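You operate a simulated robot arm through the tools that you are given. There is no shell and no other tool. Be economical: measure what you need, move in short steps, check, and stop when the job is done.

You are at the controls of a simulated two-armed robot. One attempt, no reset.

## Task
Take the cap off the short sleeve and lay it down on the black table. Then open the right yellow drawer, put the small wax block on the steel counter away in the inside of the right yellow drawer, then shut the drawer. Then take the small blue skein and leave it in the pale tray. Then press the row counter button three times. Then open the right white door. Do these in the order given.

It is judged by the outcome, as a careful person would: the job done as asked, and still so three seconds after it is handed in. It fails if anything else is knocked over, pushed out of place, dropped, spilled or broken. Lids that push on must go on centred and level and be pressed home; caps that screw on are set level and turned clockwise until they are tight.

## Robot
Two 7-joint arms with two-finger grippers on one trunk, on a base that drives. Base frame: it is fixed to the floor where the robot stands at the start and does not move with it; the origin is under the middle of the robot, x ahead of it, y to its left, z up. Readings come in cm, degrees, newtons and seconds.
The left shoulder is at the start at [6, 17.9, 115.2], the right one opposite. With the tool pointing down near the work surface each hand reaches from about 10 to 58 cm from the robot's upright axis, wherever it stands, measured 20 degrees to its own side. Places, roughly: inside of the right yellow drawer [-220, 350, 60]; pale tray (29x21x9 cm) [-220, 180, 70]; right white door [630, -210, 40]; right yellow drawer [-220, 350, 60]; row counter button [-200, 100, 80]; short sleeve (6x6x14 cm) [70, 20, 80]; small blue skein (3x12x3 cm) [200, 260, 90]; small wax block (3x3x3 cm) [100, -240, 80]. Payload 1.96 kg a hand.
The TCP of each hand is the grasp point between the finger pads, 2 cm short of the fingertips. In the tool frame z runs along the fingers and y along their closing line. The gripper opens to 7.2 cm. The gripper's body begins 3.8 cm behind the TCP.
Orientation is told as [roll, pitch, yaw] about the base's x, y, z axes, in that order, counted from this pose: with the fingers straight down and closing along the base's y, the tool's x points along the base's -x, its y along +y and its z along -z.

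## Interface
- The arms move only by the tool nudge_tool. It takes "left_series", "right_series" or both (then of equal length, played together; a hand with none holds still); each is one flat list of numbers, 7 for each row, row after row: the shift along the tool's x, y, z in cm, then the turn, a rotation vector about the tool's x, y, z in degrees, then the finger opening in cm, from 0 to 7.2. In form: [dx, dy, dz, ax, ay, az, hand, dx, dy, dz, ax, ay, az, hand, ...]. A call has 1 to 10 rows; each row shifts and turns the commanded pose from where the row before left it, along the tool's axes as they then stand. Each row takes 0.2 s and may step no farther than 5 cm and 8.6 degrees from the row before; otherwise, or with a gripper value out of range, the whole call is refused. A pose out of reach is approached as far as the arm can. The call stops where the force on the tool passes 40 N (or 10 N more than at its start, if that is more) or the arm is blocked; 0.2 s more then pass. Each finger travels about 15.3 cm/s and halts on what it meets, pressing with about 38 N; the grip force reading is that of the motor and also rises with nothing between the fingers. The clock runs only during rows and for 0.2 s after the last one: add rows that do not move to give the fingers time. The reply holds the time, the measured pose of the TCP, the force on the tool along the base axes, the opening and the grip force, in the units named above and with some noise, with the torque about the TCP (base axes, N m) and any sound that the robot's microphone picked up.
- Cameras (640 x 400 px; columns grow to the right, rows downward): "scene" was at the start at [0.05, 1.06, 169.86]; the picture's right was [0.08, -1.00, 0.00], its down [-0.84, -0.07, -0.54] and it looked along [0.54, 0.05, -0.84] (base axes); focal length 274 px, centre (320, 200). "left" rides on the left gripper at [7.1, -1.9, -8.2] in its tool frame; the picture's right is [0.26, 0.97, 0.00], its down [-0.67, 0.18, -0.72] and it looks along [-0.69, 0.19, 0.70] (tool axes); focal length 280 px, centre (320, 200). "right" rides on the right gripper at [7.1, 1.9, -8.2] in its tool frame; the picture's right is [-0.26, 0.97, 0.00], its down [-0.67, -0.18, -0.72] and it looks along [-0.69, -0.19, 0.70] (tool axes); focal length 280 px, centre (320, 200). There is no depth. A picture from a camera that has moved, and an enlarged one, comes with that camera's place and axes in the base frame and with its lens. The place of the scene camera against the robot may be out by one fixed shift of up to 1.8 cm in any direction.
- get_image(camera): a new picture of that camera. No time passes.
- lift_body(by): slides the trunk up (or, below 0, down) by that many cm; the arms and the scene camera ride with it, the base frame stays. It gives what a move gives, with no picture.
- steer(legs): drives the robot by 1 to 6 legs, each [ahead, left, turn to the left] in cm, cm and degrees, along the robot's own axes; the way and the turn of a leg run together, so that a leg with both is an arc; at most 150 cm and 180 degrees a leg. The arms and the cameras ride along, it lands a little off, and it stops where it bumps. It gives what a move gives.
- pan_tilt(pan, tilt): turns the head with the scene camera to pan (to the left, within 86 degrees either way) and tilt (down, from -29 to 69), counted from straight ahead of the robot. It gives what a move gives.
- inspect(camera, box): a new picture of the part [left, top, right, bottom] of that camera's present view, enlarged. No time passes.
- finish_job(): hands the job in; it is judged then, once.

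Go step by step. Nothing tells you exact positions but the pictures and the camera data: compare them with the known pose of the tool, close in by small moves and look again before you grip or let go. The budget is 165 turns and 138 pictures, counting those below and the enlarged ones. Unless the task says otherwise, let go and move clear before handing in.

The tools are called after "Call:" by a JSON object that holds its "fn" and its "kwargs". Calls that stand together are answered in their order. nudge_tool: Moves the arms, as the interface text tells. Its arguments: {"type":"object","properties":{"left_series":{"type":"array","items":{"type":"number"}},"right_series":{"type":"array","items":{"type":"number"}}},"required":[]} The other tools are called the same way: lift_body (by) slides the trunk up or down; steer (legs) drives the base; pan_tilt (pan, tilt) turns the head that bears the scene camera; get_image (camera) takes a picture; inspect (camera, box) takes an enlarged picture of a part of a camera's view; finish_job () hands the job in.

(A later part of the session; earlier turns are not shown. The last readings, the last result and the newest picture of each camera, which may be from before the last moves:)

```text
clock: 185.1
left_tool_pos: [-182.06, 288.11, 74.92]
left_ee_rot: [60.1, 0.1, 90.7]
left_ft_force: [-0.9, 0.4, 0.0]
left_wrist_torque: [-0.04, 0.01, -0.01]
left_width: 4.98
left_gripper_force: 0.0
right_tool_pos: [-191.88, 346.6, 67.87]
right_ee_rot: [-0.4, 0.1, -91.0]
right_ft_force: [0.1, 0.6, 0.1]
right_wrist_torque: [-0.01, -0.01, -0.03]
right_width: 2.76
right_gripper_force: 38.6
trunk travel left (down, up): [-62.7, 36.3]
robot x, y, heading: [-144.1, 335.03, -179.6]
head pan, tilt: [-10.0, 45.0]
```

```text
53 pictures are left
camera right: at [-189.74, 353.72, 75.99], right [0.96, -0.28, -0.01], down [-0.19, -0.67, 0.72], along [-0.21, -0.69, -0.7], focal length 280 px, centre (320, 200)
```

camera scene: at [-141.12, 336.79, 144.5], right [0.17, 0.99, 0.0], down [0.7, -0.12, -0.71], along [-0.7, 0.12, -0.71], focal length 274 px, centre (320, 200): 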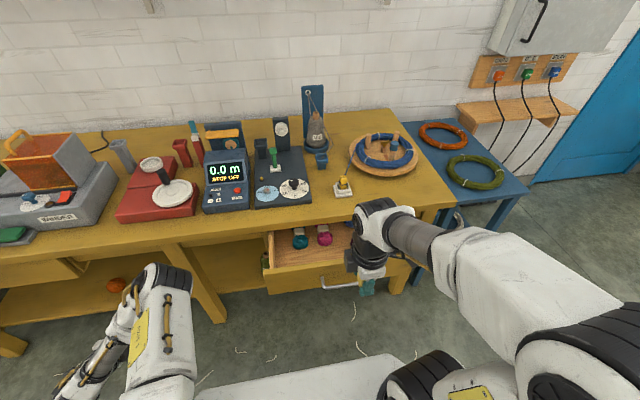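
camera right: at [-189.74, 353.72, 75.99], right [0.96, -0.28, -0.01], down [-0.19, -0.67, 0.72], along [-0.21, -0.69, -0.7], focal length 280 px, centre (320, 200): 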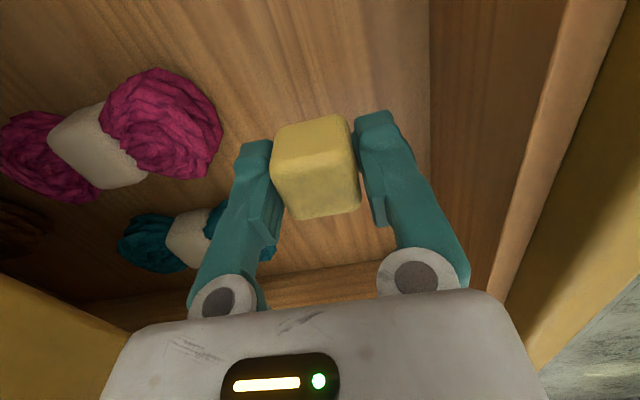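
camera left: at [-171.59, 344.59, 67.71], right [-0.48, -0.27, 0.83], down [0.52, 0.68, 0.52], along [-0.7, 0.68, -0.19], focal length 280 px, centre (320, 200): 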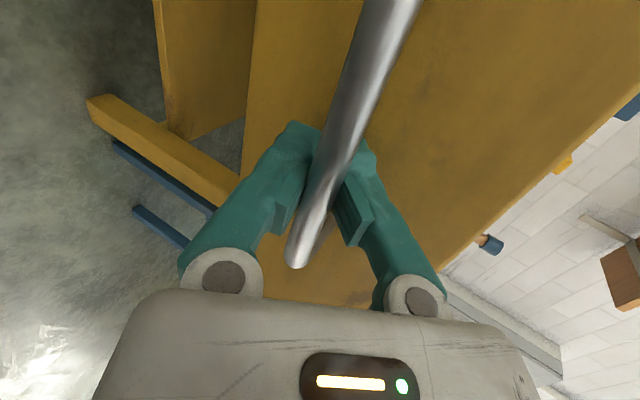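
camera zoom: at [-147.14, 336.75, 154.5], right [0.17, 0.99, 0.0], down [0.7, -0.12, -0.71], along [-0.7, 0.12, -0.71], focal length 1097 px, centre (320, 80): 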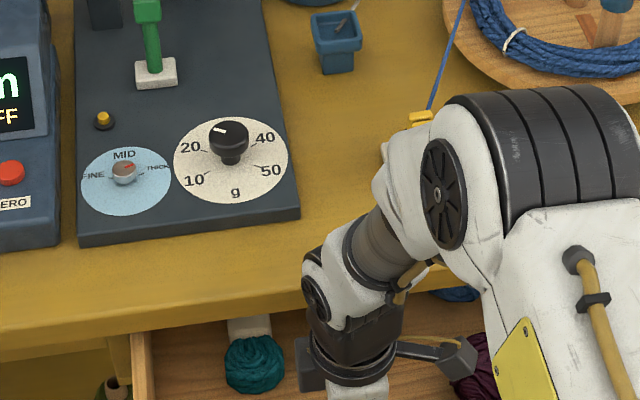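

Call:
{"fn": "nudge_tool", "kwargs": {"right_series": [0, 0, 1.5, 0, 0, 0, 2, 0, 0, 1.5, 0, 0, 0, 2, 0, 0, 1.5, 0, 0, 0, 2, 0, 0, 0, 0, 0, 0, 2]}}

Call:
{"fn": "get_image", "kwargs": {"camera": "right"}}

Call:
{"fn": "inspect", "kwargs": {"camera": "scene", "box": [240, 180, 400, 280]}}

```text
clock: 186.1
left_tool_pos: [-181.88, 288.01, 74.99]
left_ee_rot: [60.1, 0.1, 90.7]
left_ft_force: [-0.1, 0.1, 0.6]
left_wrist_torque: [-0.02, 0.02, -0.01]
left_width: 5.03
left_gripper_force: 0.1
right_tool_pos: [-191.84, 346.62, 63.37]
right_ee_rot: [-0.4, 0.1, -91.2]
right_ft_force: [0.1, 0.6, -0.3]
right_wrist_torque: [0.01, 0.0, 0.02]
right_width: 2.79
right_gripper_force: 37.8
trunk travel left (down, up): [-62.7, 36.3]
robot x, y, heading: [-144.07, 334.93, -179.7]
head pan, tilt: [-10.0, 45.0]
```

```text
52 pictures are left
camera right: at [-189.7, 353.69, 71.51], right [0.96, -0.28, -0.01], down [-0.19, -0.67, 0.72], along [-0.21, -0.69, -0.7], focal length 280 px, centre (320, 200)
```

right: 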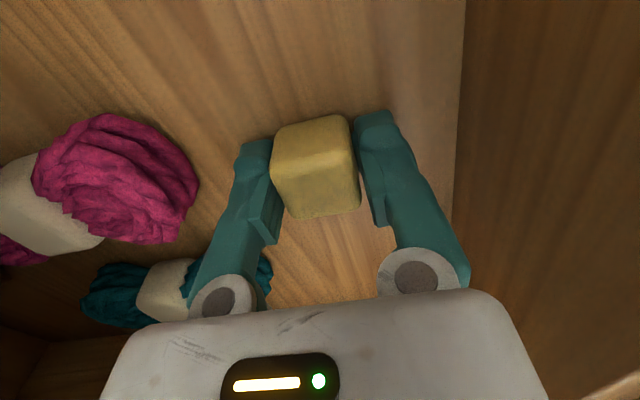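

```text
4.00 times, centred on (320, 230) of scene
camera zoom: at [-147.13, 336.74, 154.5], right [0.17, 0.99, 0.0], down [0.7, -0.12, -0.71], along [-0.7, 0.12, -0.71], focal length 1097 px, centre (320, 80)
```

zoom: 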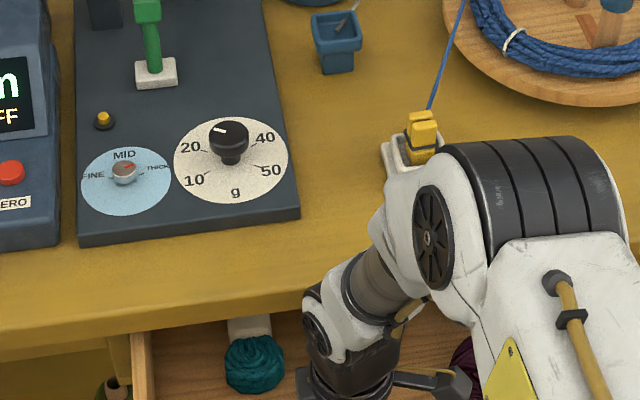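

Block bottom should be very near the drawer floor. Final small steps.

Call:
{"fn": "nudge_tool", "kwargs": {"right_series": [0, 0, 0.4, 0, 0, 0, 2, 0, 0, 0.4, 0, 0, 0, 2, 0, 0, 0.4, 0, 0, 0, 2, 0, 0, 0, 0, 0, 0, 2]}}

```text
clock: 186.6
left_tool_pos: [-181.85, 287.97, 75.09]
left_ee_rot: [60.2, 0.2, 90.7]
left_ft_force: [-0.2, -0.5, 0.1]
left_wrist_torque: [0.01, 0.0, 0.01]
left_width: 4.97
left_gripper_force: 0.1
right_tool_pos: [-192.28, 346.61, 63.19]
right_ee_rot: [-1.2, 0.1, -91.1]
right_ft_force: [0.6, 1.9, 31.4]
right_wrist_torque: [0.01, -0.63, 0.17]
right_width: 2.82
right_gripper_force: 37.5
trunk travel left (down, up): [-62.7, 36.3]
robot x, y, heading: [-144.45, 334.65, -179.5]
head pan, tilt: [-10.0, 45.0]
stopped in row 2 (right hand): the force on the tool passed its limit at 47 N (the readings are from after the stop); the commanded pose is now the measured one
```

Contact with the floor at z≈63. Relieve, release, and rise straight out.

Call:
{"fn": "nudge_tool", "kwargs": {"right_series": [0, 0.3, -0.1, 0, 0, 0, 2.8, 0, 0, 0, 0, 0, 0, 4.2, 0, 0, 0, 0, 0, 0, 4.2, 0, 0, -1, 0, 0, 0, 4.2, 0, 0, -3, 0, 0, 0, 4.2, 0, 0, -4, 0, 0, 0, 4.2, 0, 0, -4, 0, 0, 0, 4.2, 0, 0, -4, 0, 0, 0, 4.2, 0, 0, -4, 0, 0, 0, 4.2]}}

Call:
{"fn": "get_image", "kwargs": {"camera": "right"}}

```text
clock: 188.6
left_tool_pos: [-181.9, 288.03, 74.88]
left_ee_rot: [60.1, 0.1, 90.7]
left_ft_force: [0.2, 0.5, 0.5]
left_wrist_torque: [0.01, 0.01, -0.03]
left_width: 5.0
left_gripper_force: 0.1
right_tool_pos: [-191.35, 346.44, 83.09]
right_ee_rot: [-0.8, 0.1, -91.1]
right_ft_force: [-0.3, -0.2, -0.9]
right_wrist_torque: [-0.03, 0.01, -0.01]
right_width: 4.19
right_gripper_force: 0.0
trunk travel left (down, up): [-62.7, 36.3]
robot x, y, heading: [-144.43, 334.77, -179.7]
head pan, tilt: [-10.0, 45.0]
```

```text
50 pictures are left
camera right: at [-189.2, 353.57, 91.23], right [0.96, -0.28, -0.01], down [-0.19, -0.67, 0.72], along [-0.21, -0.69, -0.7], focal length 280 px, centre (320, 200)
```

right: 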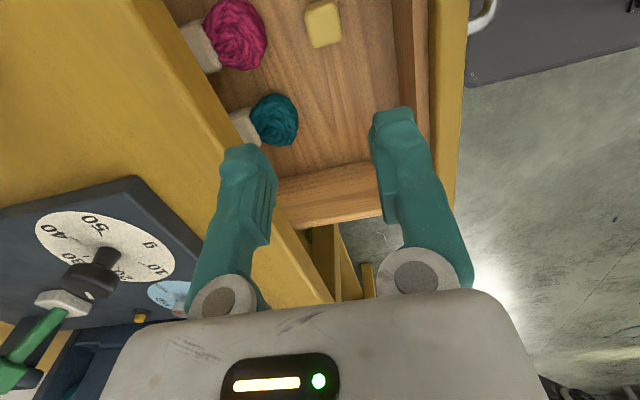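

The wax block lies in the drawer. Retract the right hand, then back off and shift right so the left (tilted) hand can push the drawer shut.

Call:
{"fn": "nudge_tool", "kwargs": {"right_series": [0, 0, -4, 0, 0, 0, 4.2, 0, 2, -4, 0, 0, 0, 4.2, 0, 4, -2, 0, 0, 0, 4.2, 0, 4, 0, 0, 0, 0, 4.2, 0, 4, 0, 0, 0, 0, 4.2, 0, 4, 0, 0, 0, 0, 4.2, 0, 4, 0, 0, 0, 0, 4.2], "left_series": [0, 0, 0, 0, 0, 0, 2, 0, 0, 0, 0, 0, 0, 0, 0, 0, 0, 0, 0, 0, 0, 0, 0, 0, 0, 0, 0, 0, 0, 0, 0, 0, 0, 0, 0, 0, 0, 0, 0, 0, 0, 0, 0, 0, 0, 0, 0, 0, 0]}}

Call:
{"fn": "steer", "kwargs": {"legs": [[-8, 0, 0], [0, -37, 0]]}}

Call:
{"fn": "lift_body", "kwargs": {"by": -10}}

Call:
{"fn": "pan_tilt", "kwargs": {"pan": 15, "tilt": 45}}

Call:
{"fn": "get_image", "kwargs": {"camera": "scene"}}

```text
clock: 190.2
left_tool_pos: [-181.93, 288.02, 74.94]
left_ee_rot: [60.2, 0.1, 90.7]
left_ft_force: [0.0, -0.6, 0.2]
left_wrist_torque: [0.03, 0.03, 0.03]
left_width: 0.02
left_gripper_force: 30.0
right_tool_pos: [-172.68, 345.07, 93.25]
right_ee_rot: [-0.7, 0.1, -91.1]
right_ft_force: [0.6, 0.1, -0.5]
right_wrist_torque: [0.02, -0.03, -0.01]
right_width: 4.21
right_gripper_force: 0.0
right hand out of reach, approached as far as the arm can: row 7
trunk travel left (down, up): [-62.7, 36.3]
robot x, y, heading: [-144.3, 335.1, -179.5]
head pan, tilt: [-10.0, 45.0]
```

```text
clock: 193.3
left_tool_pos: [-173.91, 325.32, 75.07]
left_ee_rot: [60.1, 0.1, 91.3]
left_ft_force: [-0.5, -0.9, -0.1]
left_wrist_torque: [0.02, 0.0, -0.03]
left_width: 0.01
left_gripper_force: 29.2
right_tool_pos: [-165.2, 382.48, 93.31]
right_ee_rot: [-0.7, 0.2, -90.5]
right_ft_force: [-0.8, 0.1, 0.1]
right_wrist_torque: [-0.03, 0.02, 0.01]
right_width: 4.21
right_gripper_force: 0.1
trunk travel left (down, up): [-62.7, 36.3]
robot x, y, heading: [-136.52, 372.62, -178.7]
head pan, tilt: [-10.0, 45.0]
```

```text
clock: 194.6
left_tool_pos: [-173.87, 325.33, 64.99]
left_ee_rot: [60.1, 0.1, 91.3]
left_ft_force: [-0.9, -0.2, 0.1]
left_wrist_torque: [0.01, -0.02, 0.01]
left_width: 0.0
left_gripper_force: 30.3
right_tool_pos: [-165.14, 382.39, 83.42]
right_ee_rot: [-0.6, 0.1, -90.5]
right_ft_force: [-1.0, 0.7, 0.5]
right_wrist_torque: [0.0, 0.0, 0.01]
right_width: 4.2
right_gripper_force: 0.1
trunk travel left (down, up): [-52.7, 46.3]
robot x, y, heading: [-136.54, 372.63, -178.8]
head pan, tilt: [-10.0, 45.0]
```

```text
clock: 195.5
left_tool_pos: [-173.87, 325.24, 65.12]
left_ee_rot: [60.0, 0.1, 91.3]
left_ft_force: [0.0, -0.2, -0.7]
left_wrist_torque: [-0.03, 0.01, -0.03]
left_width: 0.0
left_gripper_force: 29.5
right_tool_pos: [-165.23, 382.33, 83.33]
right_ee_rot: [-0.7, 0.1, -90.5]
right_ft_force: [-0.4, 0.3, 0.5]
right_wrist_torque: [-0.01, -0.01, 0.01]
right_width: 4.18
right_gripper_force: 0.0
trunk travel left (down, up): [-52.7, 46.3]
robot x, y, heading: [-136.62, 372.31, -179.0]
head pan, tilt: [15.0, 45.0]
```

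```text
49 pictures are left
camera scene: at [-139.38, 370.82, 144.5], right [-0.27, 0.96, 0.0], down [0.68, 0.19, -0.71], along [-0.68, -0.19, -0.71], focal length 274 px, centre (320, 200)
```

scene: 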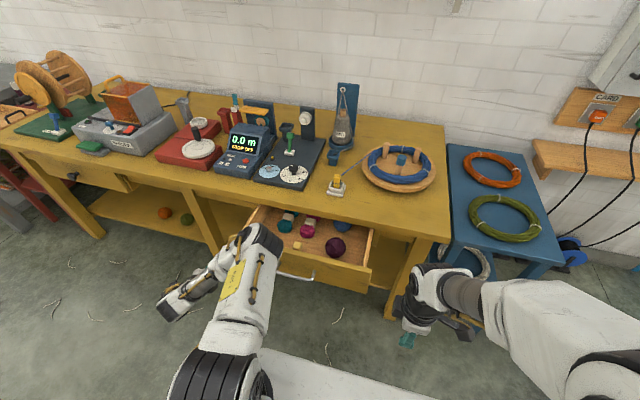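

Block sits in the open drawer. Bring the left hand to the handle again to grip and push it shut.

Call:
{"fn": "nudge_tool", "kwargs": {"left_series": [-4.22, 0.6, -0.22, 0, 0, 0, 5, -4.22, 0.6, -0.22, 0, 0, 0, 5, -4.22, 0.6, -0.22, 0, 0, 0, 5, -4.22, 0.6, -0.22, 0, 0, 0, 5, -4.22, 0.6, -0.22, 0, 0, 0, 5, -4.22, 0.6, -0.22, 0, 0, 0, 5, 0, 0, 0, 0, 0, 0, 5]}}

Call:
{"fn": "get_image", "kwargs": {"camera": "left"}}

```text
clock: 197.1
left_tool_pos: [-175.05, 350.61, 68.67]
left_ee_rot: [60.1, 0.1, 91.2]
left_ft_force: [0.1, 0.1, 0.2]
left_wrist_torque: [-0.02, -0.01, -0.02]
left_width: 5.03
left_gripper_force: 0.0
right_tool_pos: [-165.17, 382.2, 83.33]
right_ee_rot: [-0.7, 0.0, -90.6]
right_ft_force: [0.1, 0.3, 0.1]
right_wrist_torque: [0.02, 0.01, -0.01]
right_width: 4.2
right_gripper_force: 0.1
trunk travel left (down, up): [-52.7, 46.3]
robot x, y, heading: [-137.26, 372.41, -179.0]
head pan, tilt: [15.0, 45.0]
```

```text
48 pictures are left
camera left: at [-166.79, 343.85, 71.13], right [-0.48, -0.27, 0.84], down [0.51, 0.69, 0.51], along [-0.71, 0.67, -0.19], focal length 280 px, centre (320, 200)
```

left: 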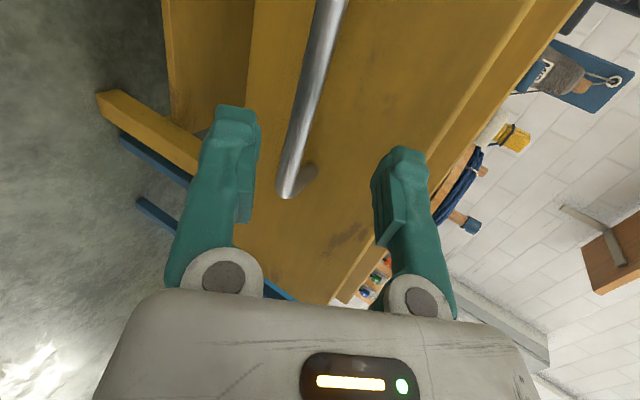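

Call:
{"fn": "nudge_tool", "kwargs": {"left_series": [0, -0.5, 2.5, 0, 0, 0, 5, 0, 0, 2.4, 0, 0, 0, 5, 0, 0, 0, 0, 0, 0, 2.5, 0, 0, 0, 0, 0, 0, 0, 0, 0, 0, 0, 0, 0, 0, 0, 0.5, 0.87, 0, 0, 0, 0, 0, 1, 1.73, 0, 0, 0, 0, 0, 1, 1.73, 0, 0, 0, 0, 0, 1, 1.73, 0, 0, 0, 0, 0, 0, 0, 0, 0, 0, 0]}}

Call:
{"fn": "get_image", "kwargs": {"camera": "left"}}

```text
clock: 198.2
left_tool_pos: [-178.79, 350.57, 65.35]
left_ee_rot: [59.0, 0.0, 91.2]
left_ft_force: [0.5, 0.2, -27.4]
left_wrist_torque: [-0.31, 0.13, 0.37]
left_width: 0.59
left_gripper_force: 29.6
right_tool_pos: [-165.36, 382.21, 83.4]
right_ee_rot: [-0.7, 0.3, -90.5]
right_ft_force: [-0.4, -0.6, -0.1]
right_wrist_torque: [-0.03, -0.02, 0.02]
right_width: 4.2
right_gripper_force: 0.2
trunk travel left (down, up): [-52.7, 46.3]
robot x, y, heading: [-136.89, 372.57, -179.0]
head pan, tilt: [15.0, 45.0]
stopped in row 5 (left hand): the force on the tool passed its limit at 43 N (the readings are from after the stop); the commanded pose is now the measured one
```

```text
47 pictures are left
camera left: at [-170.68, 343.78, 67.94], right [-0.49, -0.27, 0.83], down [0.5, 0.69, 0.52], along [-0.71, 0.68, -0.2], focal length 280 px, centre (320, 200)
```

left: 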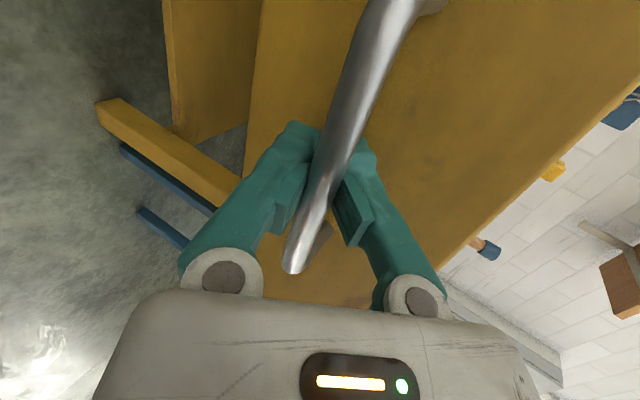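

Call:
{"fn": "nudge_tool", "kwargs": {"left_series": [0, 0.5, 0.87, 0, 0, 0, 0, 0, 1, 1.73, 0, 0, 0, 0, 0, 1, 1.73, 0, 0, 0, 0, 0, 1, 1.73, 0, 0, 0, 0, 0, 1, 1.73, 0, 0, 0, 0, 0, 1, 1.73, 0, 0, 0, 0, 0, 1, 1.73, 0, 0, 0, 0, 0, 0, 0, 0, 0, 0, 0]}}

```text
clock: 199.1
left_tool_pos: [-184.38, 350.57, 65.37]
left_ee_rot: [59.0, 0.1, 91.2]
left_ft_force: [-1.7, -1.8, -19.8]
left_wrist_torque: [-0.21, 0.12, 0.03]
left_width: 0.59
left_gripper_force: 30.1
right_tool_pos: [-165.32, 382.39, 83.32]
right_ee_rot: [-0.6, 0.2, -90.6]
right_ft_force: [0.2, 0.2, 0.1]
right_wrist_torque: [-0.02, 0.0, 0.02]
right_width: 4.2
right_gripper_force: 0.1
trunk travel left (down, up): [-52.7, 46.3]
robot x, y, heading: [-136.71, 372.4, -179.1]
head pan, tilt: [15.0, 45.0]
stopped in row 4 (left hand): the force on the tool passed its limit at 42 N (the readings are from after the stop); the commanded pose is now the measured one
```

Call:
{"fn": "nudge_tool", "kwargs": {"left_series": [0, -0.26, 0.15, 0, 0, 0, 0, 0, 0.6, 1.04, 0, 0, 0, 0, 0, 0.6, 1.04, 0, 0, 0, 0, 0, 0.6, 1.04, 0, 0, 0, 0, 0, 0.6, 1.04, 0, 0, 0, 0, 0, 0.6, 1.04, 0, 0, 0, 0, 0, 0.6, 1.04, 0, 0, 0, 0, 0, 0.6, 1.04, 0, 0, 0, 0, 0, 0.6, 1.04, 0, 0, 0, 0, 0, 0.6, 1.04, 0, 0, 0, 0]}}

```text
clock: 201.3
left_tool_pos: [-195.36, 350.52, 64.98]
left_ee_rot: [59.4, 0.1, 91.1]
left_ft_force: [-1.2, 0.2, -7.9]
left_wrist_torque: [0.0, 0.1, -0.07]
left_width: 0.6
left_gripper_force: 29.5
right_tool_pos: [-165.16, 382.37, 83.29]
right_ee_rot: [-0.6, 0.0, -90.5]
right_ft_force: [-0.1, 0.2, 0.1]
right_wrist_torque: [0.03, -0.02, -0.01]
right_width: 4.18
right_gripper_force: 0.1
trunk travel left (down, up): [-52.7, 46.3]
robot x, y, heading: [-136.55, 372.7, -179.1]
head pan, tilt: [15.0, 45.0]
```

Call:
{"fn": "nudge_tool", "kwargs": {"left_series": [0, 0.4, 0.7, 0, 0, 0, 0, 0, 0.3, 0.5, 0, 0, 0, 0, 0, 0.2, 0.35, 0, 0, 0, 0, 0, 0.15, 0.26, 0, 0, 0, 0, 0, 0, 0, 0, 0, 0, 0]}}

Call:
{"fn": "inspect", "kwargs": {"camera": "scene", "box": [220, 170, 428, 300]}}

```text
clock: 202.5
left_tool_pos: [-197.4, 350.41, 64.92]
left_ee_rot: [59.3, 0.0, 91.1]
left_ft_force: [1.2, 6.6, -11.4]
left_wrist_torque: [-0.06, 0.24, 0.12]
left_width: 0.01
left_gripper_force: 29.3
right_tool_pos: [-165.18, 382.36, 83.32]
right_ee_rot: [-0.7, 0.1, -90.5]
right_ft_force: [-0.6, -0.4, 0.1]
right_wrist_torque: [0.01, 0.01, -0.01]
right_width: 4.19
right_gripper_force: 0.0
trunk travel left (down, up): [-52.7, 46.3]
robot x, y, heading: [-136.88, 372.32, -179.2]
head pan, tilt: [15.0, 45.0]
```

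```text
3.08 times, centred on (324, 235) of scene
camera zoom: at [-139.54, 370.85, 144.49], right [-0.28, 0.96, 0.0], down [0.68, 0.19, -0.71], along [-0.68, -0.19, -0.71], focal length 844 px, centre (308, 92)
```

zoom: 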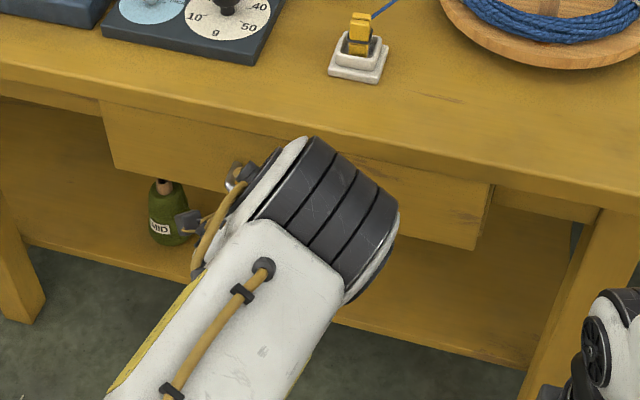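

Drawer is back to its shut position. Release, withdraw, and check.

Call:
{"fn": "nudge_tool", "kwargs": {"left_series": [0, 0, 0, 0, 0, 0, 2.5, 0, 0, 0, 0, 0, 0, 5, 0, 0, -3, 0, 0, 0, 5, 0, 0, -4, 0, 0, 0, 5, 0, 0, -4, 0, 0, 0, 5, 0, 2, -4, 0, 0, 0, 5, 0, 2, -4, 7.5, 0, 0, 5, 0, 0, -3, 7.5, 0, 0, 5, 0, 0, 0, 7.5, 0, 0, 5, 0, 0, 0, 7.5, 0, 0, 5]}}

Call:
{"fn": "nudge_tool", "kwargs": {"left_series": [3, 0, 0, 7.5, 0, -4, 5, 3, 0, 0, 7.5, 0, -4, 5, 3, 0, 0, 7.5, 0, -4, 5, 0, 0, 0, 7, 0, -4, 5, 0, 0, 0, 0, 0, -8.5, 5, 0, 0, 0, 0, 0, -8.5, 5, 0, 0, 0, 0, 0, -8.5, 5, 0, 0, 0, 0, 0, -8.5, 5, 0, 0, 0, 0, 0, -8.5, 5, 0, 0, 0, 0, 0, -8.5, 5]}}

Call:
{"fn": "get_image", "kwargs": {"camera": "scene"}}

```text
clock: 204.7
left_tool_pos: [-180.56, 350.75, 80.13]
left_ee_rot: [29.5, 0.0, 91.3]
left_ft_force: [-0.3, 0.0, 0.1]
left_wrist_torque: [-0.03, -0.02, 0.04]
left_width: 5.0
left_gripper_force: 0.0
right_tool_pos: [-165.21, 382.28, 83.33]
right_ee_rot: [-0.7, 0.2, -90.5]
right_ft_force: [-1.5, -0.4, 0.1]
right_wrist_torque: [0.0, 0.02, -0.02]
right_width: 4.2
right_gripper_force: 0.1
trunk travel left (down, up): [-52.7, 46.3]
robot x, y, heading: [-136.93, 372.32, -179.0]
head pan, tilt: [15.0, 45.0]
```

```text
clock: 206.9
left_tool_pos: [-180.6, 343.69, 79.77]
left_ee_rot: [-1.7, -6.0, 155.2]
left_ft_force: [0.2, 0.5, 0.4]
left_wrist_torque: [0.01, -0.03, 0.02]
left_width: 4.98
left_gripper_force: 0.0
left hand out of reach, approached as far as the arm can: row 1
right_tool_pos: [-165.22, 382.43, 83.27]
right_ee_rot: [-0.7, 0.1, -90.5]
right_ft_force: [0.0, 0.8, -0.6]
right_wrist_torque: [0.01, -0.01, -0.02]
right_width: 4.21
right_gripper_force: 0.1
trunk travel left (down, up): [-52.7, 46.3]
robot x, y, heading: [-136.33, 372.19, -178.9]
head pan, tilt: [15.0, 45.0]
```

```text
45 pictures are left
camera scene: at [-139.39, 370.84, 144.5], right [-0.28, 0.96, 0.0], down [0.68, 0.19, -0.71], along [-0.68, -0.19, -0.71], focal length 274 px, centre (320, 200)
```

scene: 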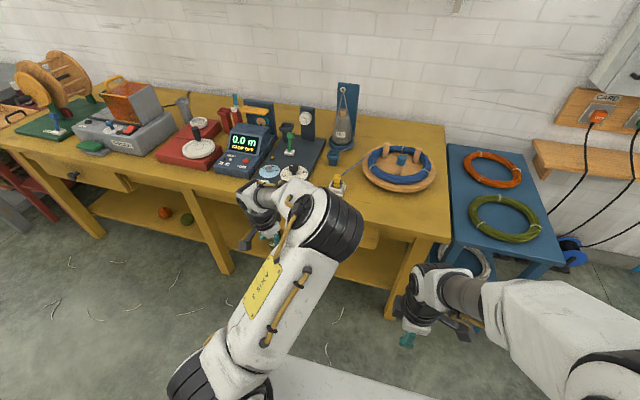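

Drawer shut, nothing disturbed. Stow the hands, raise the trunk and drive toward the stand with the skeins at about (200, 260).

Call:
{"fn": "nudge_tool", "kwargs": {"right_series": [0, 0, 0, 0, 0, 8.5, 7.2, 0, 0, 0, 0, 0, 8.5, 7.2, 0, 0, 0, 0, 0, 8.5, 7.2, 0, 0, 0, 0, 0, 8.5, 7.2, 0, 0, 0, 0, 0, 8.5, 7.2, 0, 0, 0, 0, 0, 8.5, 7.2, 0, 0, 0, 0, 0, 8.5, 7.2, 0, 0, 0, 0, 0, 8.5, 7.2, 0, 0, 0, 0, 0, 8.5, 7.2, 0, 0, 0, 0, 0, 8.5, 7.2], "left_series": [0, 0, -3, 0, 3, -8.5, 7.2, 0, 0, -3, 0, 3, -8.5, 7.2, 0, 0, 0, 0, 0, -8.5, 7.2, 0, 0, 0, 0, 0, 0, 7.2, 0, 0, 0, 0, 0, 0, 7.2, 0, 0, 0, 0, 0, 0, 7.2, 0, 0, 0, 0, 0, 0, 7.2, 0, 0, 0, 0, 0, 0, 7.2, 0, 0, 0, 0, 0, 0, 7.2, 0, 0, 0, 0, 0, 0, 7.2]}}

Call:
{"fn": "lift_body", "kwargs": {"by": 32}}

Call:
{"fn": "steer", "kwargs": {"legs": [[-36, 0, 0], [0, 0, 146], [150, 0, 0], [90, 0, 0], [0, 0, 50]]}}

Call:
{"fn": "pan_tilt", "kwargs": {"pan": 0, "tilt": 40}}

Call:
{"fn": "get_image", "kwargs": {"camera": "scene"}}

```text
refused: row 1 steps farther than a row can; nothing moved
```

```text
clock: 210.1
left_tool_pos: [-180.65, 343.73, 111.81]
left_ee_rot: [-1.8, -6.1, 155.1]
left_ft_force: [-0.7, 0.2, 0.2]
left_wrist_torque: [-0.02, -0.03, 0.0]
left_width: 4.98
left_gripper_force: 0.1
right_tool_pos: [-165.08, 382.29, 115.25]
right_ee_rot: [-0.6, 0.1, -90.4]
right_ft_force: [-0.3, 0.0, 0.4]
right_wrist_torque: [0.01, 0.03, 0.0]
right_width: 4.23
right_gripper_force: 0.0
trunk travel left (down, up): [-84.7, 14.3]
robot x, y, heading: [-136.75, 372.85, -179.0]
head pan, tilt: [15.0, 45.0]
```

```text
clock: 232.0
left_tool_pos: [133.35, 277.14, 111.9]
left_ee_rot: [-1.7, -6.1, -9.7]
left_ft_force: [-0.2, 0.1, -0.2]
left_wrist_torque: [0.0, 0.0, 0.02]
left_width: 5.01
left_gripper_force: 0.1
right_tool_pos: [128.72, 235.89, 115.43]
right_ee_rot: [-0.7, 0.1, 104.6]
right_ft_force: [-0.2, 1.5, 0.2]
right_wrist_torque: [0.01, 0.0, 0.01]
right_width: 4.23
right_gripper_force: 0.1
trunk travel left (down, up): [-84.7, 14.3]
robot x, y, heading: [98.75, 237.88, 15.9]
head pan, tilt: [15.0, 45.0]
```

```text
clock: 232.8
left_tool_pos: [133.4, 277.19, 111.86]
left_ee_rot: [-1.8, -6.0, -9.8]
left_ft_force: [0.0, -0.2, -0.4]
left_wrist_torque: [-0.01, -0.01, -0.01]
left_width: 5.01
left_gripper_force: 0.1
right_tool_pos: [128.72, 235.91, 115.4]
right_ee_rot: [-0.8, 0.2, 104.6]
right_ft_force: [0.6, -0.1, 0.2]
right_wrist_torque: [0.02, 0.02, -0.03]
right_width: 4.2
right_gripper_force: 0.0
trunk travel left (down, up): [-84.7, 14.3]
robot x, y, heading: [98.58, 237.57, 16.2]
head pan, tilt: [0.0, 40.0]
```

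```text
44 pictures are left
camera scene: at [100.05, 239.11, 177.22], right [0.28, -0.96, 0.0], down [-0.62, -0.18, -0.77], along [0.74, 0.21, -0.64], focal length 274 px, centre (320, 200)
```

scene: 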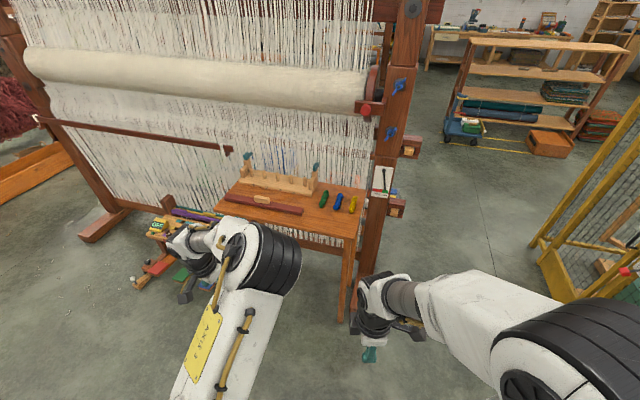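

Call:
{"fn": "inspect", "kwargs": {"camera": "scene", "box": [200, 140, 400, 265]}}

```text
3.20 times, centred on (300, 202) of scene
camera zoom: at [100.05, 239.11, 177.22], right [0.28, -0.96, 0.0], down [-0.62, -0.18, -0.77], along [0.74, 0.21, -0.64], focal length 877 px, centre (384, 192)
```

zoom: 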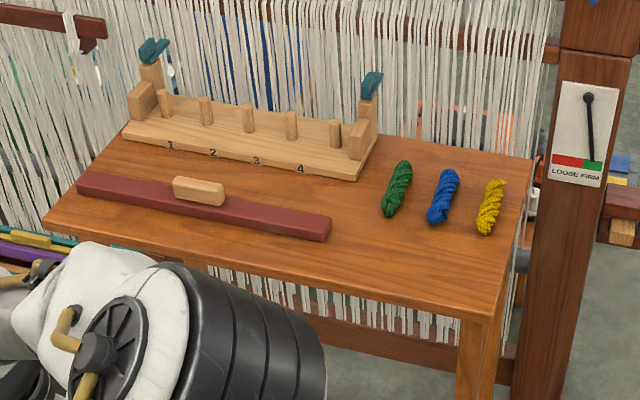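

Blue skein at about (204.8, 259, 88), long axis along x. The left hand suits; drive to (150, 240) facing +x.

Call:
{"fn": "steer", "kwargs": {"legs": [[0, 0, -14], [50, 1, 0]]}}

Call:
{"fn": "nudge_tool", "kwargs": {"left_series": [0, 0, 0, -1.8, 6, -5, 7.2, 0, 0, 0, 0, 0, -8.5, 7.2, 0, 0, 0, 0, 0, -8.5, 7.2, 0, 0, 0, 0, 0, -5, 7.2, 0, 0, 0, 0, 0, 0, 7.2]}}

Call:
{"fn": "get_image", "kwargs": {"camera": "left"}}

Call:
{"fn": "get_image", "kwargs": {"camera": "scene"}}

```text
clock: 236.6
left_tool_pos: [192.21, 268.98, 111.89]
left_ee_rot: [-1.8, -6.1, -24.8]
left_ft_force: [0.6, 0.0, 0.9]
left_wrist_torque: [0.05, 0.01, -0.01]
left_width: 5.0
left_gripper_force: 0.0
right_tool_pos: [177.02, 230.19, 115.32]
right_ee_rot: [-0.7, 0.1, 89.6]
right_ft_force: [1.2, 0.2, -0.2]
right_wrist_torque: [-0.01, 0.0, 0.01]
right_width: 4.19
right_gripper_force: 0.1
trunk travel left (down, up): [-84.7, 14.3]
robot x, y, heading: [148.69, 240.13, 0.9]
head pan, tilt: [0.0, 40.0]
```

```text
clock: 237.8
left_tool_pos: [192.36, 268.98, 111.81]
left_ee_rot: [-0.3, 0.1, 2.2]
left_ft_force: [0.0, -0.4, -0.5]
left_wrist_torque: [0.04, 0.0, 0.0]
left_width: 7.17
left_gripper_force: 0.0
right_tool_pos: [177.03, 230.36, 115.4]
right_ee_rot: [-0.7, 0.1, 89.6]
right_ft_force: [0.3, -0.1, -0.6]
right_wrist_torque: [0.02, 0.0, 0.03]
right_width: 4.2
right_gripper_force: 0.0
trunk travel left (down, up): [-84.7, 14.3]
robot x, y, heading: [148.33, 239.74, 1.0]
head pan, tilt: [0.0, 40.0]
```

```text
42 pictures are left
camera left: at [185.39, 267.02, 120.12], right [-0.3, 0.95, 0.0], down [0.67, 0.21, 0.71], along [0.68, 0.21, -0.7], focal length 280 px, centre (320, 200)
```

left: 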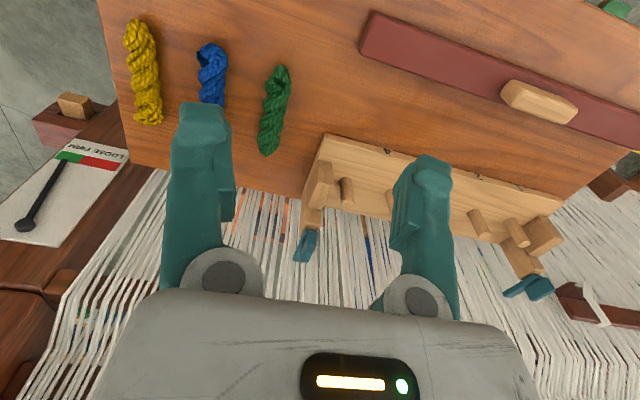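

```text
41 pictures are left
camera scene: at [150.14, 240.65, 177.23], right [0.02, -1.0, 0.0], down [-0.64, -0.01, -0.77], along [0.77, 0.01, -0.64], focal length 274 px, centre (320, 200)
```

scene: 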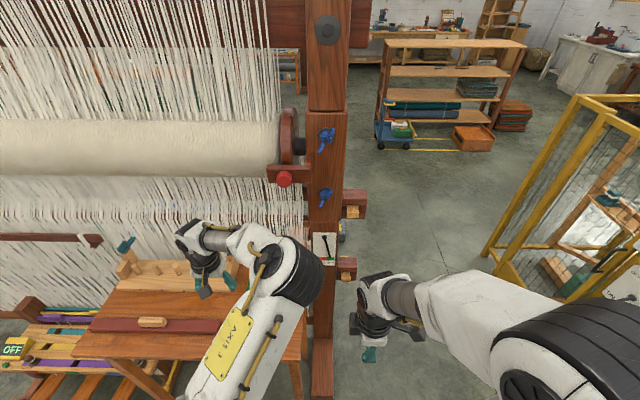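

Blue skein centre ~(204.5, 259.2). Lower the trunk 10 and move over it.

Call:
{"fn": "lift_body", "kwargs": {"by": -10}}

Call:
{"fn": "nudge_tool", "kwargs": {"left_series": [0, -4, 0, 0, 0, 0, 6, -3, -3.2, 0, 0, 0, 0, 5.5, -3, -3.1, 0, 0, 0, 0, 5.5, -3, 0, 2, 0, 0, 0, 5.5, -2.8, 0, 2, 0, 0, 0, 5.5, 0, 0, 0, 0, 0, 0, 5.5]}}

Call:
{"fn": "get_image", "kwargs": {"camera": "left"}}

```text
clock: 239.1
left_tool_pos: [192.51, 269.07, 101.93]
left_ee_rot: [-0.3, 0.1, 2.1]
left_ft_force: [0.0, -0.1, -0.2]
left_wrist_torque: [-0.02, 0.0, -0.02]
left_width: 7.2
left_gripper_force: 0.1
right_tool_pos: [177.16, 230.31, 105.32]
right_ee_rot: [-0.7, 0.1, 89.6]
right_ft_force: [0.2, 0.2, -0.7]
right_wrist_torque: [0.02, 0.02, -0.02]
right_width: 4.21
right_gripper_force: 0.0
trunk travel left (down, up): [-74.7, 24.3]
robot x, y, heading: [148.52, 239.94, 0.9]
head pan, tilt: [0.0, 40.0]
```

```text
clock: 240.5
left_tool_pos: [204.24, 259.16, 98.07]
left_ee_rot: [-0.2, 0.1, 2.0]
left_ft_force: [-0.6, -0.9, 0.6]
left_wrist_torque: [-0.04, -0.01, 0.02]
left_width: 5.52
left_gripper_force: 0.0
right_tool_pos: [176.95, 230.15, 105.32]
right_ee_rot: [-0.7, 0.0, 89.6]
right_ft_force: [0.5, 0.3, 0.4]
right_wrist_torque: [0.0, -0.02, 0.01]
right_width: 4.18
right_gripper_force: 0.1
trunk travel left (down, up): [-74.7, 24.3]
robot x, y, heading: [148.26, 240.11, 1.1]
head pan, tilt: [0.0, 40.0]
```

```text
40 pictures are left
camera left: at [197.34, 257.06, 106.27], right [-0.3, 0.95, 0.0], down [0.67, 0.21, 0.71], along [0.68, 0.21, -0.7], focal length 280 px, centre (320, 200)
```

left: 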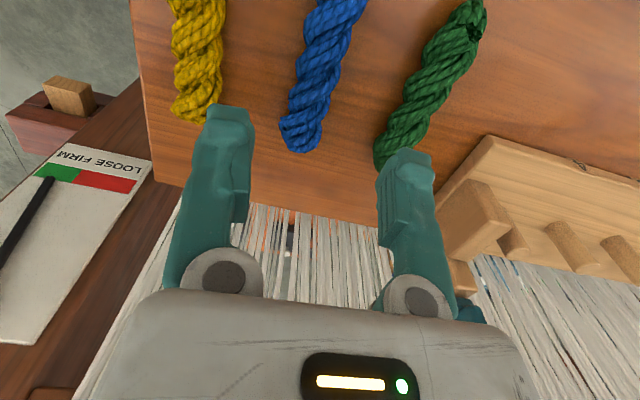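

Well aligned. Descend and grip.

Call:
{"fn": "nudge_tool", "kwargs": {"left_series": [0, 0, 4, 0, 0, 0, 5.5, 0, 0, 4, 0, 0, 0, 5.5, 0, 0, 1, 0, 0, 0, 5.5, 0, 0, 0.5, 0, 0, 0, 5.5, 0, 0, 0, 0, 0, 0, 5.5]}}

Call:
{"fn": "get_image", "kwargs": {"camera": "left"}}

```text
clock: 241.7
left_tool_pos: [204.2, 258.98, 88.42]
left_ee_rot: [-0.4, 0.1, 2.0]
left_ft_force: [-0.4, 0.8, -0.4]
left_wrist_torque: [-0.02, -0.03, -0.02]
left_width: 5.49
left_gripper_force: 0.1
right_tool_pos: [177.14, 230.22, 105.35]
right_ee_rot: [-0.8, 0.2, 89.5]
right_ft_force: [-1.0, -0.4, 0.1]
right_wrist_torque: [-0.01, 0.04, 0.0]
right_width: 4.2
right_gripper_force: 0.1
trunk travel left (down, up): [-74.7, 24.3]
robot x, y, heading: [148.61, 239.86, 1.5]
head pan, tilt: [0.0, 40.0]
```

```text
39 pictures are left
camera left: at [197.33, 257.05, 96.7], right [-0.3, 0.95, 0.0], down [0.67, 0.21, 0.71], along [0.68, 0.21, -0.7], focal length 280 px, centre (320, 200)
```

left: 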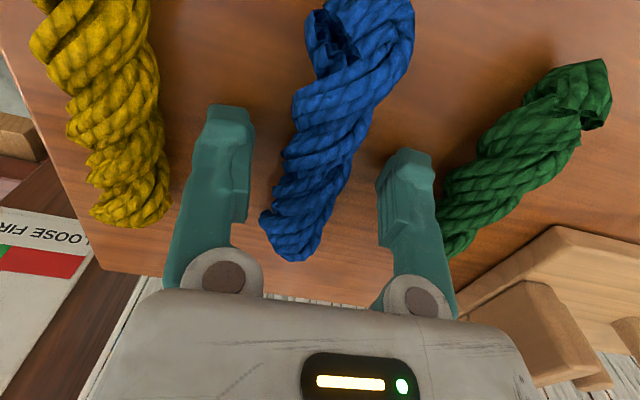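

Call:
{"fn": "nudge_tool", "kwargs": {"left_series": [0, 0, 0.4, 0, 0, 0, 5.5, 0, 0, 0.3, 0, 0, 0, 5.5, 0, 0, 0, 0, 0, 0, 3.5, 0, 0, 0, 0, 0, 0, 1.5, 0, 0, 0, 0, 0, 0, 1, 0, 0, 0, 0, 0, 0, 1, 0, 0, -1, 0, 0, 0, 1, 0, 0, -3, 0, 0, 0, 1]}}

Call:
{"fn": "get_image", "kwargs": {"camera": "left"}}

```text
clock: 243.5
left_tool_pos: [204.43, 258.97, 91.87]
left_ee_rot: [-0.5, 0.1, 1.9]
left_ft_force: [-0.1, -0.6, 0.6]
left_wrist_torque: [-0.01, -0.06, -0.03]
left_width: 2.85
left_gripper_force: 38.1
right_tool_pos: [176.92, 230.25, 105.5]
right_ee_rot: [-0.8, 0.0, 89.5]
right_ft_force: [-0.2, 0.2, 0.0]
right_wrist_torque: [-0.03, -0.01, 0.0]
right_width: 4.21
right_gripper_force: 0.1
trunk travel left (down, up): [-74.7, 24.3]
robot x, y, heading: [148.52, 240.18, 1.1]
head pan, tilt: [0.0, 40.0]
```

```text
38 pictures are left
camera left: at [197.51, 257.05, 100.0], right [-0.3, 0.96, -0.01], down [0.67, 0.21, 0.71], along [0.68, 0.21, -0.7], focal length 280 px, centre (320, 200)
```

left: 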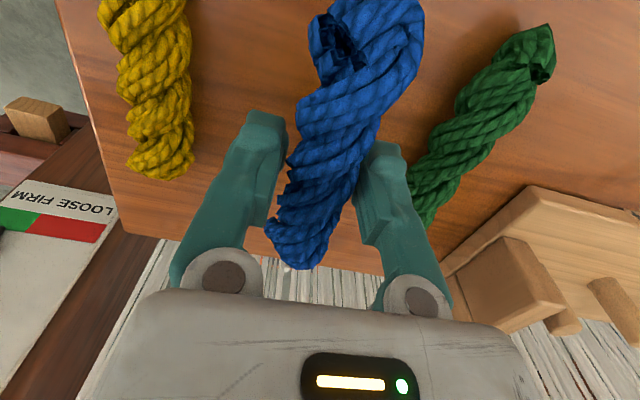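

Skein is held. Lift, retract, then drive over to the pale tray.

Call:
{"fn": "nudge_tool", "kwargs": {"left_series": [0, 0, -4, 0, 0, 0, 1, 0, 0, -4, 0, 0, 0, 1, 0, 0, -4, 0, 0, 0, 1, 4, 0, -2, 0, 0, 0, 1, 4, 0, 0, 0, 0, 0, 1, 4, 0, 0, 0, 0, 0, 1, 4, 2, 0, 0, 0, 0, 1]}}

Call:
{"fn": "steer", "kwargs": {"legs": [[-50, 0, 0], [0, 0, -170], [150, 0, 0], [60, 0, 0], [0, 0, -11]]}}

Call:
{"fn": "pan_tilt", "kwargs": {"pan": 5, "tilt": 40}}

Call:
{"fn": "get_image", "kwargs": {"camera": "scene"}}

```text
clock: 245.1
left_tool_pos: [188.28, 260.65, 105.67]
left_ee_rot: [-0.3, 0.1, 2.1]
left_ft_force: [0.3, -0.5, -0.6]
left_wrist_torque: [-0.03, 0.03, -0.01]
left_width: 2.84
left_gripper_force: 38.1
right_tool_pos: [176.92, 230.35, 105.55]
right_ee_rot: [-0.7, 0.0, 89.7]
right_ft_force: [-0.5, 0.5, -0.1]
right_wrist_torque: [-0.02, 0.01, -0.04]
right_width: 4.22
right_gripper_force: 0.0
trunk travel left (down, up): [-74.7, 24.3]
robot x, y, heading: [148.45, 240.33, 1.2]
head pan, tilt: [0.0, 40.0]
```

```text
clock: 265.7
left_tool_pos: [-145.57, 166.24, 105.66]
left_ee_rot: [-0.2, 0.1, -175.9]
left_ft_force: [-1.6, -0.5, 0.2]
left_wrist_torque: [0.0, 0.01, 0.01]
left_width: 2.84
left_gripper_force: 38.6
right_tool_pos: [-135.28, 196.85, 105.34]
right_ee_rot: [-0.8, 0.1, -88.4]
right_ft_force: [0.5, -0.1, 0.2]
right_wrist_torque: [0.01, -0.01, -0.02]
right_width: 4.23
right_gripper_force: 0.0
trunk travel left (down, up): [-74.7, 24.3]
robot x, y, heading: [-105.93, 187.9, -176.7]
head pan, tilt: [0.0, 40.0]
```

```text
clock: 266.4
left_tool_pos: [-145.57, 166.2, 105.7]
left_ee_rot: [-0.3, 0.0, -175.8]
left_ft_force: [-1.2, -0.5, 0.2]
left_wrist_torque: [0.02, -0.01, 0.02]
left_width: 2.79
left_gripper_force: 37.9
right_tool_pos: [-135.13, 196.96, 105.45]
right_ee_rot: [-0.8, 0.1, -88.3]
right_ft_force: [0.0, 0.2, 0.4]
right_wrist_torque: [-0.01, 0.0, 0.0]
right_width: 4.2
right_gripper_force: 0.2
trunk travel left (down, up): [-74.7, 24.3]
robot x, y, heading: [-106.29, 188.17, -176.7]
head pan, tilt: [5.0, 40.0]
```

```text
37 pictures are left
camera scene: at [-109.67, 187.73, 167.23], right [-0.14, 0.99, 0.0], down [0.64, 0.09, -0.77], along [-0.76, -0.11, -0.64], focal length 274 px, centre (320, 200)
```

scene: 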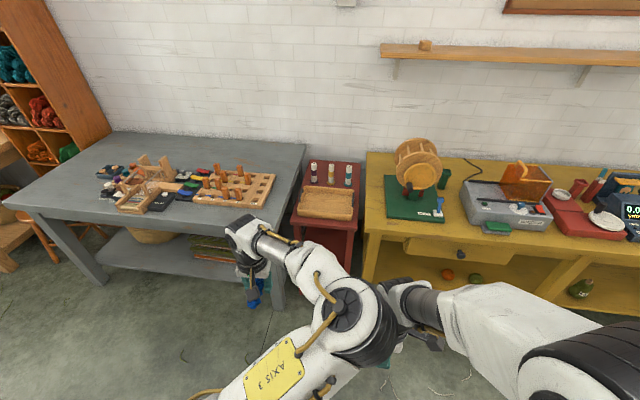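

Call:
{"fn": "inspect", "kwargs": {"camera": "scene", "box": [90, 140, 370, 245]}}

```text
2.29 times, centred on (230, 192) of scene
camera zoom: at [-109.67, 187.73, 167.23], right [-0.14, 0.99, 0.0], down [0.64, 0.09, -0.77], along [-0.76, -0.11, -0.64], focal length 627 px, centre (526, 217)
```

zoom: 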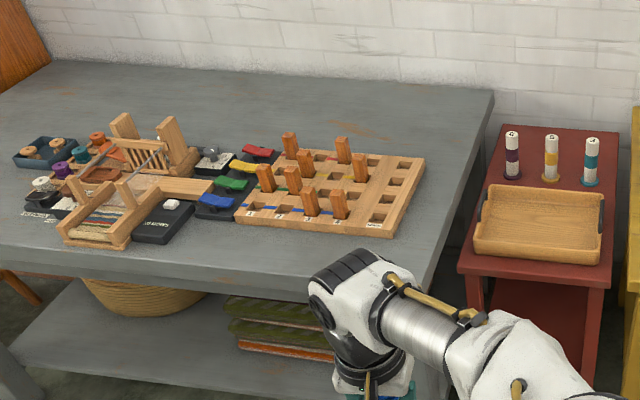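

Tray at about (−221, 175). Driving in to (−163, 194), then lowering.

Call:
{"fn": "steer", "kwargs": {"legs": [[0, 0, -3.3], [45, -6, 0], [11, 0, 0]]}}

Call:
{"fn": "get_image", "kwargs": {"camera": "left"}}

```text
clock: 270.3
left_tool_pos: [-202.75, 174.87, 105.77]
left_ee_rot: [-0.3, 0.1, -179.2]
left_ft_force: [-0.5, -0.7, 0.2]
left_wrist_torque: [0.02, -0.03, 0.0]
left_width: 2.81
left_gripper_force: 38.2
right_tool_pos: [-190.65, 204.94, 105.28]
right_ee_rot: [-0.7, 0.1, -91.7]
right_ft_force: [0.5, 0.3, -0.1]
right_wrist_torque: [-0.02, -0.04, 0.02]
right_width: 4.21
right_gripper_force: 0.1
trunk travel left (down, up): [-74.7, 24.3]
robot x, y, heading: [-162.03, 194.68, 179.7]
head pan, tilt: [5.0, 40.0]
```

```text
35 pictures are left
camera left: at [-195.55, 177.06, 113.92], right [0.27, -0.96, 0.0], down [-0.67, -0.2, 0.71], along [-0.69, -0.19, -0.7], focal length 280 px, centre (320, 200)
```

left: 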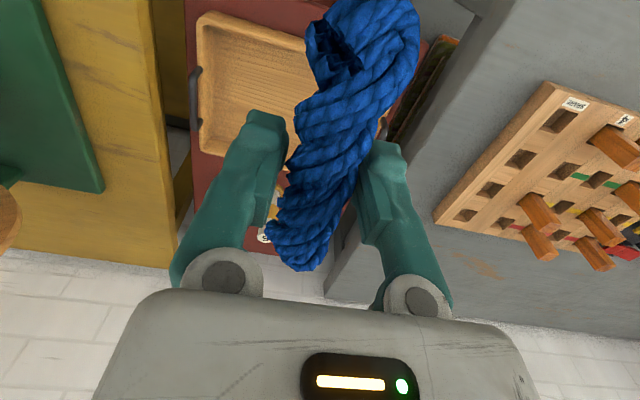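

Tray centre ~(−217, 175). Lower the trunk and move over it.

Call:
{"fn": "lift_body", "kwargs": {"by": -12}}

Call:
{"fn": "nudge_tool", "kwargs": {"left_series": [-3.6, 0, 0, 0, 0, 0, 1, -3.6, 0, 0, 0, 0, 0, 1, -3.6, 0, 0, 0, 0, 0, 1, -3.6, 0, 0, 0, 0, 0, 1, 0, 0, 3, 0, 0, 0, 1, 0, 0, 3, 0, 0, 0, 1, 0, 0, 3, 0, 0, 0, 1, 0, 0, 0, 0, 0, 0, 1]}}

Call:
{"fn": "get_image", "kwargs": {"camera": "left"}}

Call:
{"fn": "inspect", "kwargs": {"camera": "scene", "box": [180, 140, 436, 300]}}

```text
clock: 271.8
left_tool_pos: [-202.69, 174.78, 93.79]
left_ee_rot: [-0.3, 0.0, -179.3]
left_ft_force: [-0.4, -0.9, 0.9]
left_wrist_torque: [0.01, 0.04, -0.01]
left_width: 2.84
left_gripper_force: 38.1
right_tool_pos: [-190.51, 204.9, 93.53]
right_ee_rot: [-0.7, 0.2, -91.6]
right_ft_force: [-0.9, 0.3, 0.2]
right_wrist_torque: [0.01, -0.03, -0.02]
right_width: 4.19
right_gripper_force: 0.1
trunk travel left (down, up): [-62.7, 36.3]
robot x, y, heading: [-162.38, 194.49, 179.6]
head pan, tilt: [5.0, 40.0]
```

```text
clock: 273.6
left_tool_pos: [-217.14, 174.92, 84.87]
left_ee_rot: [-0.3, 0.1, -179.3]
left_ft_force: [0.0, -0.2, -0.8]
left_wrist_torque: [0.04, 0.01, -0.03]
left_width: 2.84
left_gripper_force: 38.1
right_tool_pos: [-190.55, 204.91, 93.38]
right_ee_rot: [-0.7, 0.0, -91.7]
right_ft_force: [0.2, -0.8, -1.5]
right_wrist_torque: [0.03, -0.03, 0.01]
right_width: 4.2
right_gripper_force: 0.1
trunk travel left (down, up): [-62.7, 36.3]
robot x, y, heading: [-162.34, 194.45, 179.6]
head pan, tilt: [5.0, 40.0]
```

```text
34 pictures are left
camera left: at [-210.02, 177.07, 93.06], right [0.28, -0.96, 0.0], down [-0.67, -0.2, 0.71], along [-0.69, -0.19, -0.7], focal length 280 px, centre (320, 200)
```

left: 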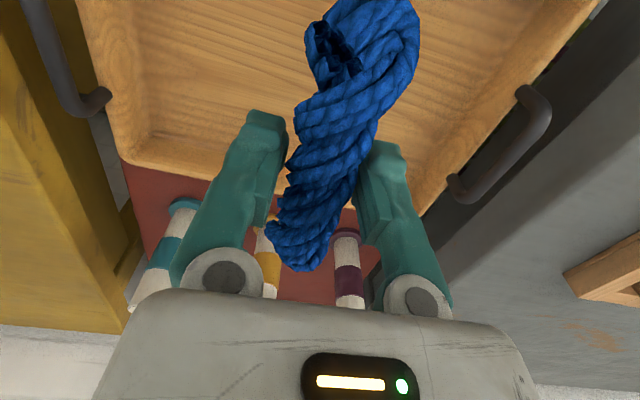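

```text
2.50 times, centred on (308, 220) of scene
camera zoom: at [-165.58, 194.16, 155.23], right [-0.08, 1.0, 0.0], down [0.64, 0.05, -0.77], along [-0.76, -0.06, -0.64], focal length 685 px, centre (350, 150)
```

zoom: 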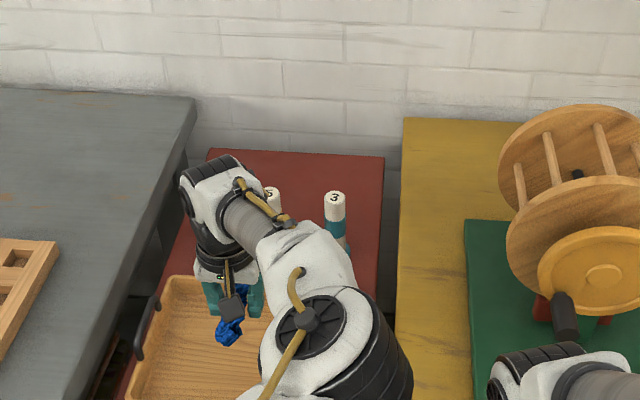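

Over the tray centre. Descending with care.

Call:
{"fn": "nudge_tool", "kwargs": {"left_series": [0, 0, 3, 0, 0, 0, 1, 0, 0, 3, 0, 0, 0, 1, 0, 0, 2, 0, 0, 0, 1, 0, 0, 1, 0, 0, 0, 1, 0, 0, 0, 0, 0, 0, 1]}}

Call:
{"fn": "get_image", "kwargs": {"camera": "left"}}

```text
clock: 274.8
left_tool_pos: [-217.17, 175.04, 75.76]
left_ee_rot: [-0.3, 0.1, -179.2]
left_ft_force: [-0.2, 0.9, -0.5]
left_wrist_torque: [0.01, 0.0, 0.0]
left_width: 2.81
left_gripper_force: 38.4
right_tool_pos: [-190.53, 204.8, 93.38]
right_ee_rot: [-0.7, 0.2, -91.7]
right_ft_force: [-0.7, -1.1, -0.6]
right_wrist_torque: [0.0, -0.03, 0.01]
right_width: 4.18
right_gripper_force: 0.1
trunk travel left (down, up): [-62.7, 36.3]
robot x, y, heading: [-162.17, 194.4, 180.0]
head pan, tilt: [5.0, 40.0]
```

```text
32 pictures are left
camera left: at [-210.04, 177.0, 83.99], right [0.27, -0.96, 0.0], down [-0.67, -0.2, 0.71], along [-0.69, -0.19, -0.7], focal length 280 px, centre (320, 200)
```

left: 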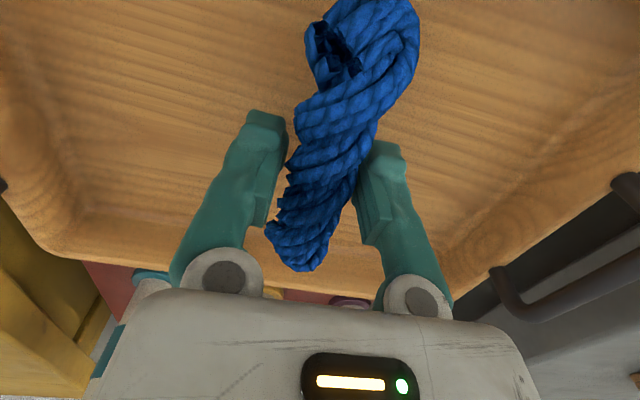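

Call:
{"fn": "nudge_tool", "kwargs": {"left_series": [0, 0, 0.7, 0, 0, 0, 1, 0, 0, 0.7, 0, 0, 0, 1, 0, 0, 0.6, 0, 0, 0, 1, 0, 0, 0.5, 0, 0, 0, 1, 0, 0, 0.5, 0, 0, 0, 1, 0, 0, 0, 0, 0, 0, 1]}}

```text
clock: 276.2
left_tool_pos: [-217.05, 174.8, 72.78]
left_ee_rot: [-0.3, 0.1, -179.1]
left_ft_force: [-0.4, 0.4, 3.3]
left_wrist_torque: [-0.07, 0.02, 0.03]
left_width: 2.79
left_gripper_force: 38.1
right_tool_pos: [-190.56, 204.85, 93.35]
right_ee_rot: [-0.7, 0.1, -91.7]
right_ft_force: [-0.5, 0.5, 1.3]
right_wrist_torque: [-0.02, 0.01, 0.01]
right_width: 4.21
right_gripper_force: 0.0
trunk travel left (down, up): [-62.7, 36.3]
robot x, y, heading: [-162.17, 194.31, 179.9]
head pan, tilt: [5.0, 40.0]
```

Contact. Release and rise.

Call:
{"fn": "nudge_tool", "kwargs": {"left_series": [0, 0, 0.1, 0, 0, 0, 2, 0, 0, 0, 0, 0, 0, 4, 0, 0, 0, 0, 0, 0, 4.5, 0, 0, -2, 0, 0, 0, 4.5, 0, 0, -3, 0, 0, 0, 4.5, 0, 0, -4, 0, 0, 0, 4.5, 0, 0, -4, 0, 0, 0, 4.5, 0, 0, -4, 0, 0, 0, 4.5]}}

Call:
{"fn": "get_image", "kwargs": {"camera": "left"}}

```text
clock: 278.0
left_tool_pos: [-217.14, 174.73, 89.56]
left_ee_rot: [-0.3, 0.1, -179.3]
left_ft_force: [-0.1, 0.2, 0.7]
left_wrist_torque: [0.0, -0.01, 0.0]
left_width: 4.51
left_gripper_force: 0.1
right_tool_pos: [-190.47, 204.97, 93.34]
right_ee_rot: [-0.7, 0.1, -91.6]
right_ft_force: [0.7, -0.4, -0.4]
right_wrist_torque: [-0.02, 0.0, -0.01]
right_width: 4.19
right_gripper_force: 0.1
trunk travel left (down, up): [-62.7, 36.3]
robot x, y, heading: [-162.35, 194.2, 179.8]
head pan, tilt: [5.0, 40.0]
```

```text
31 pictures are left
camera left: at [-210.06, 176.86, 97.77], right [0.28, -0.96, 0.0], down [-0.67, -0.2, 0.71], along [-0.69, -0.19, -0.7], focal length 280 px, centre (320, 200)
```

left: 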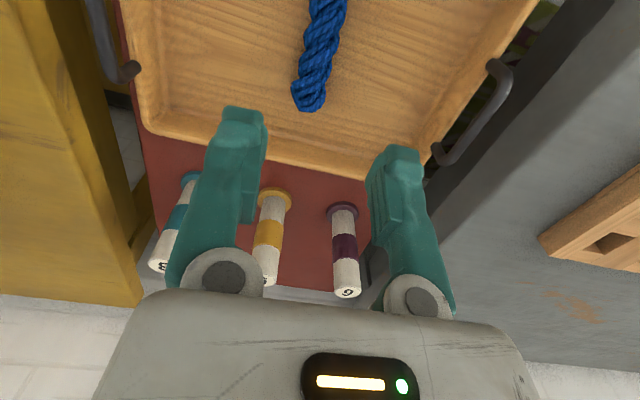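

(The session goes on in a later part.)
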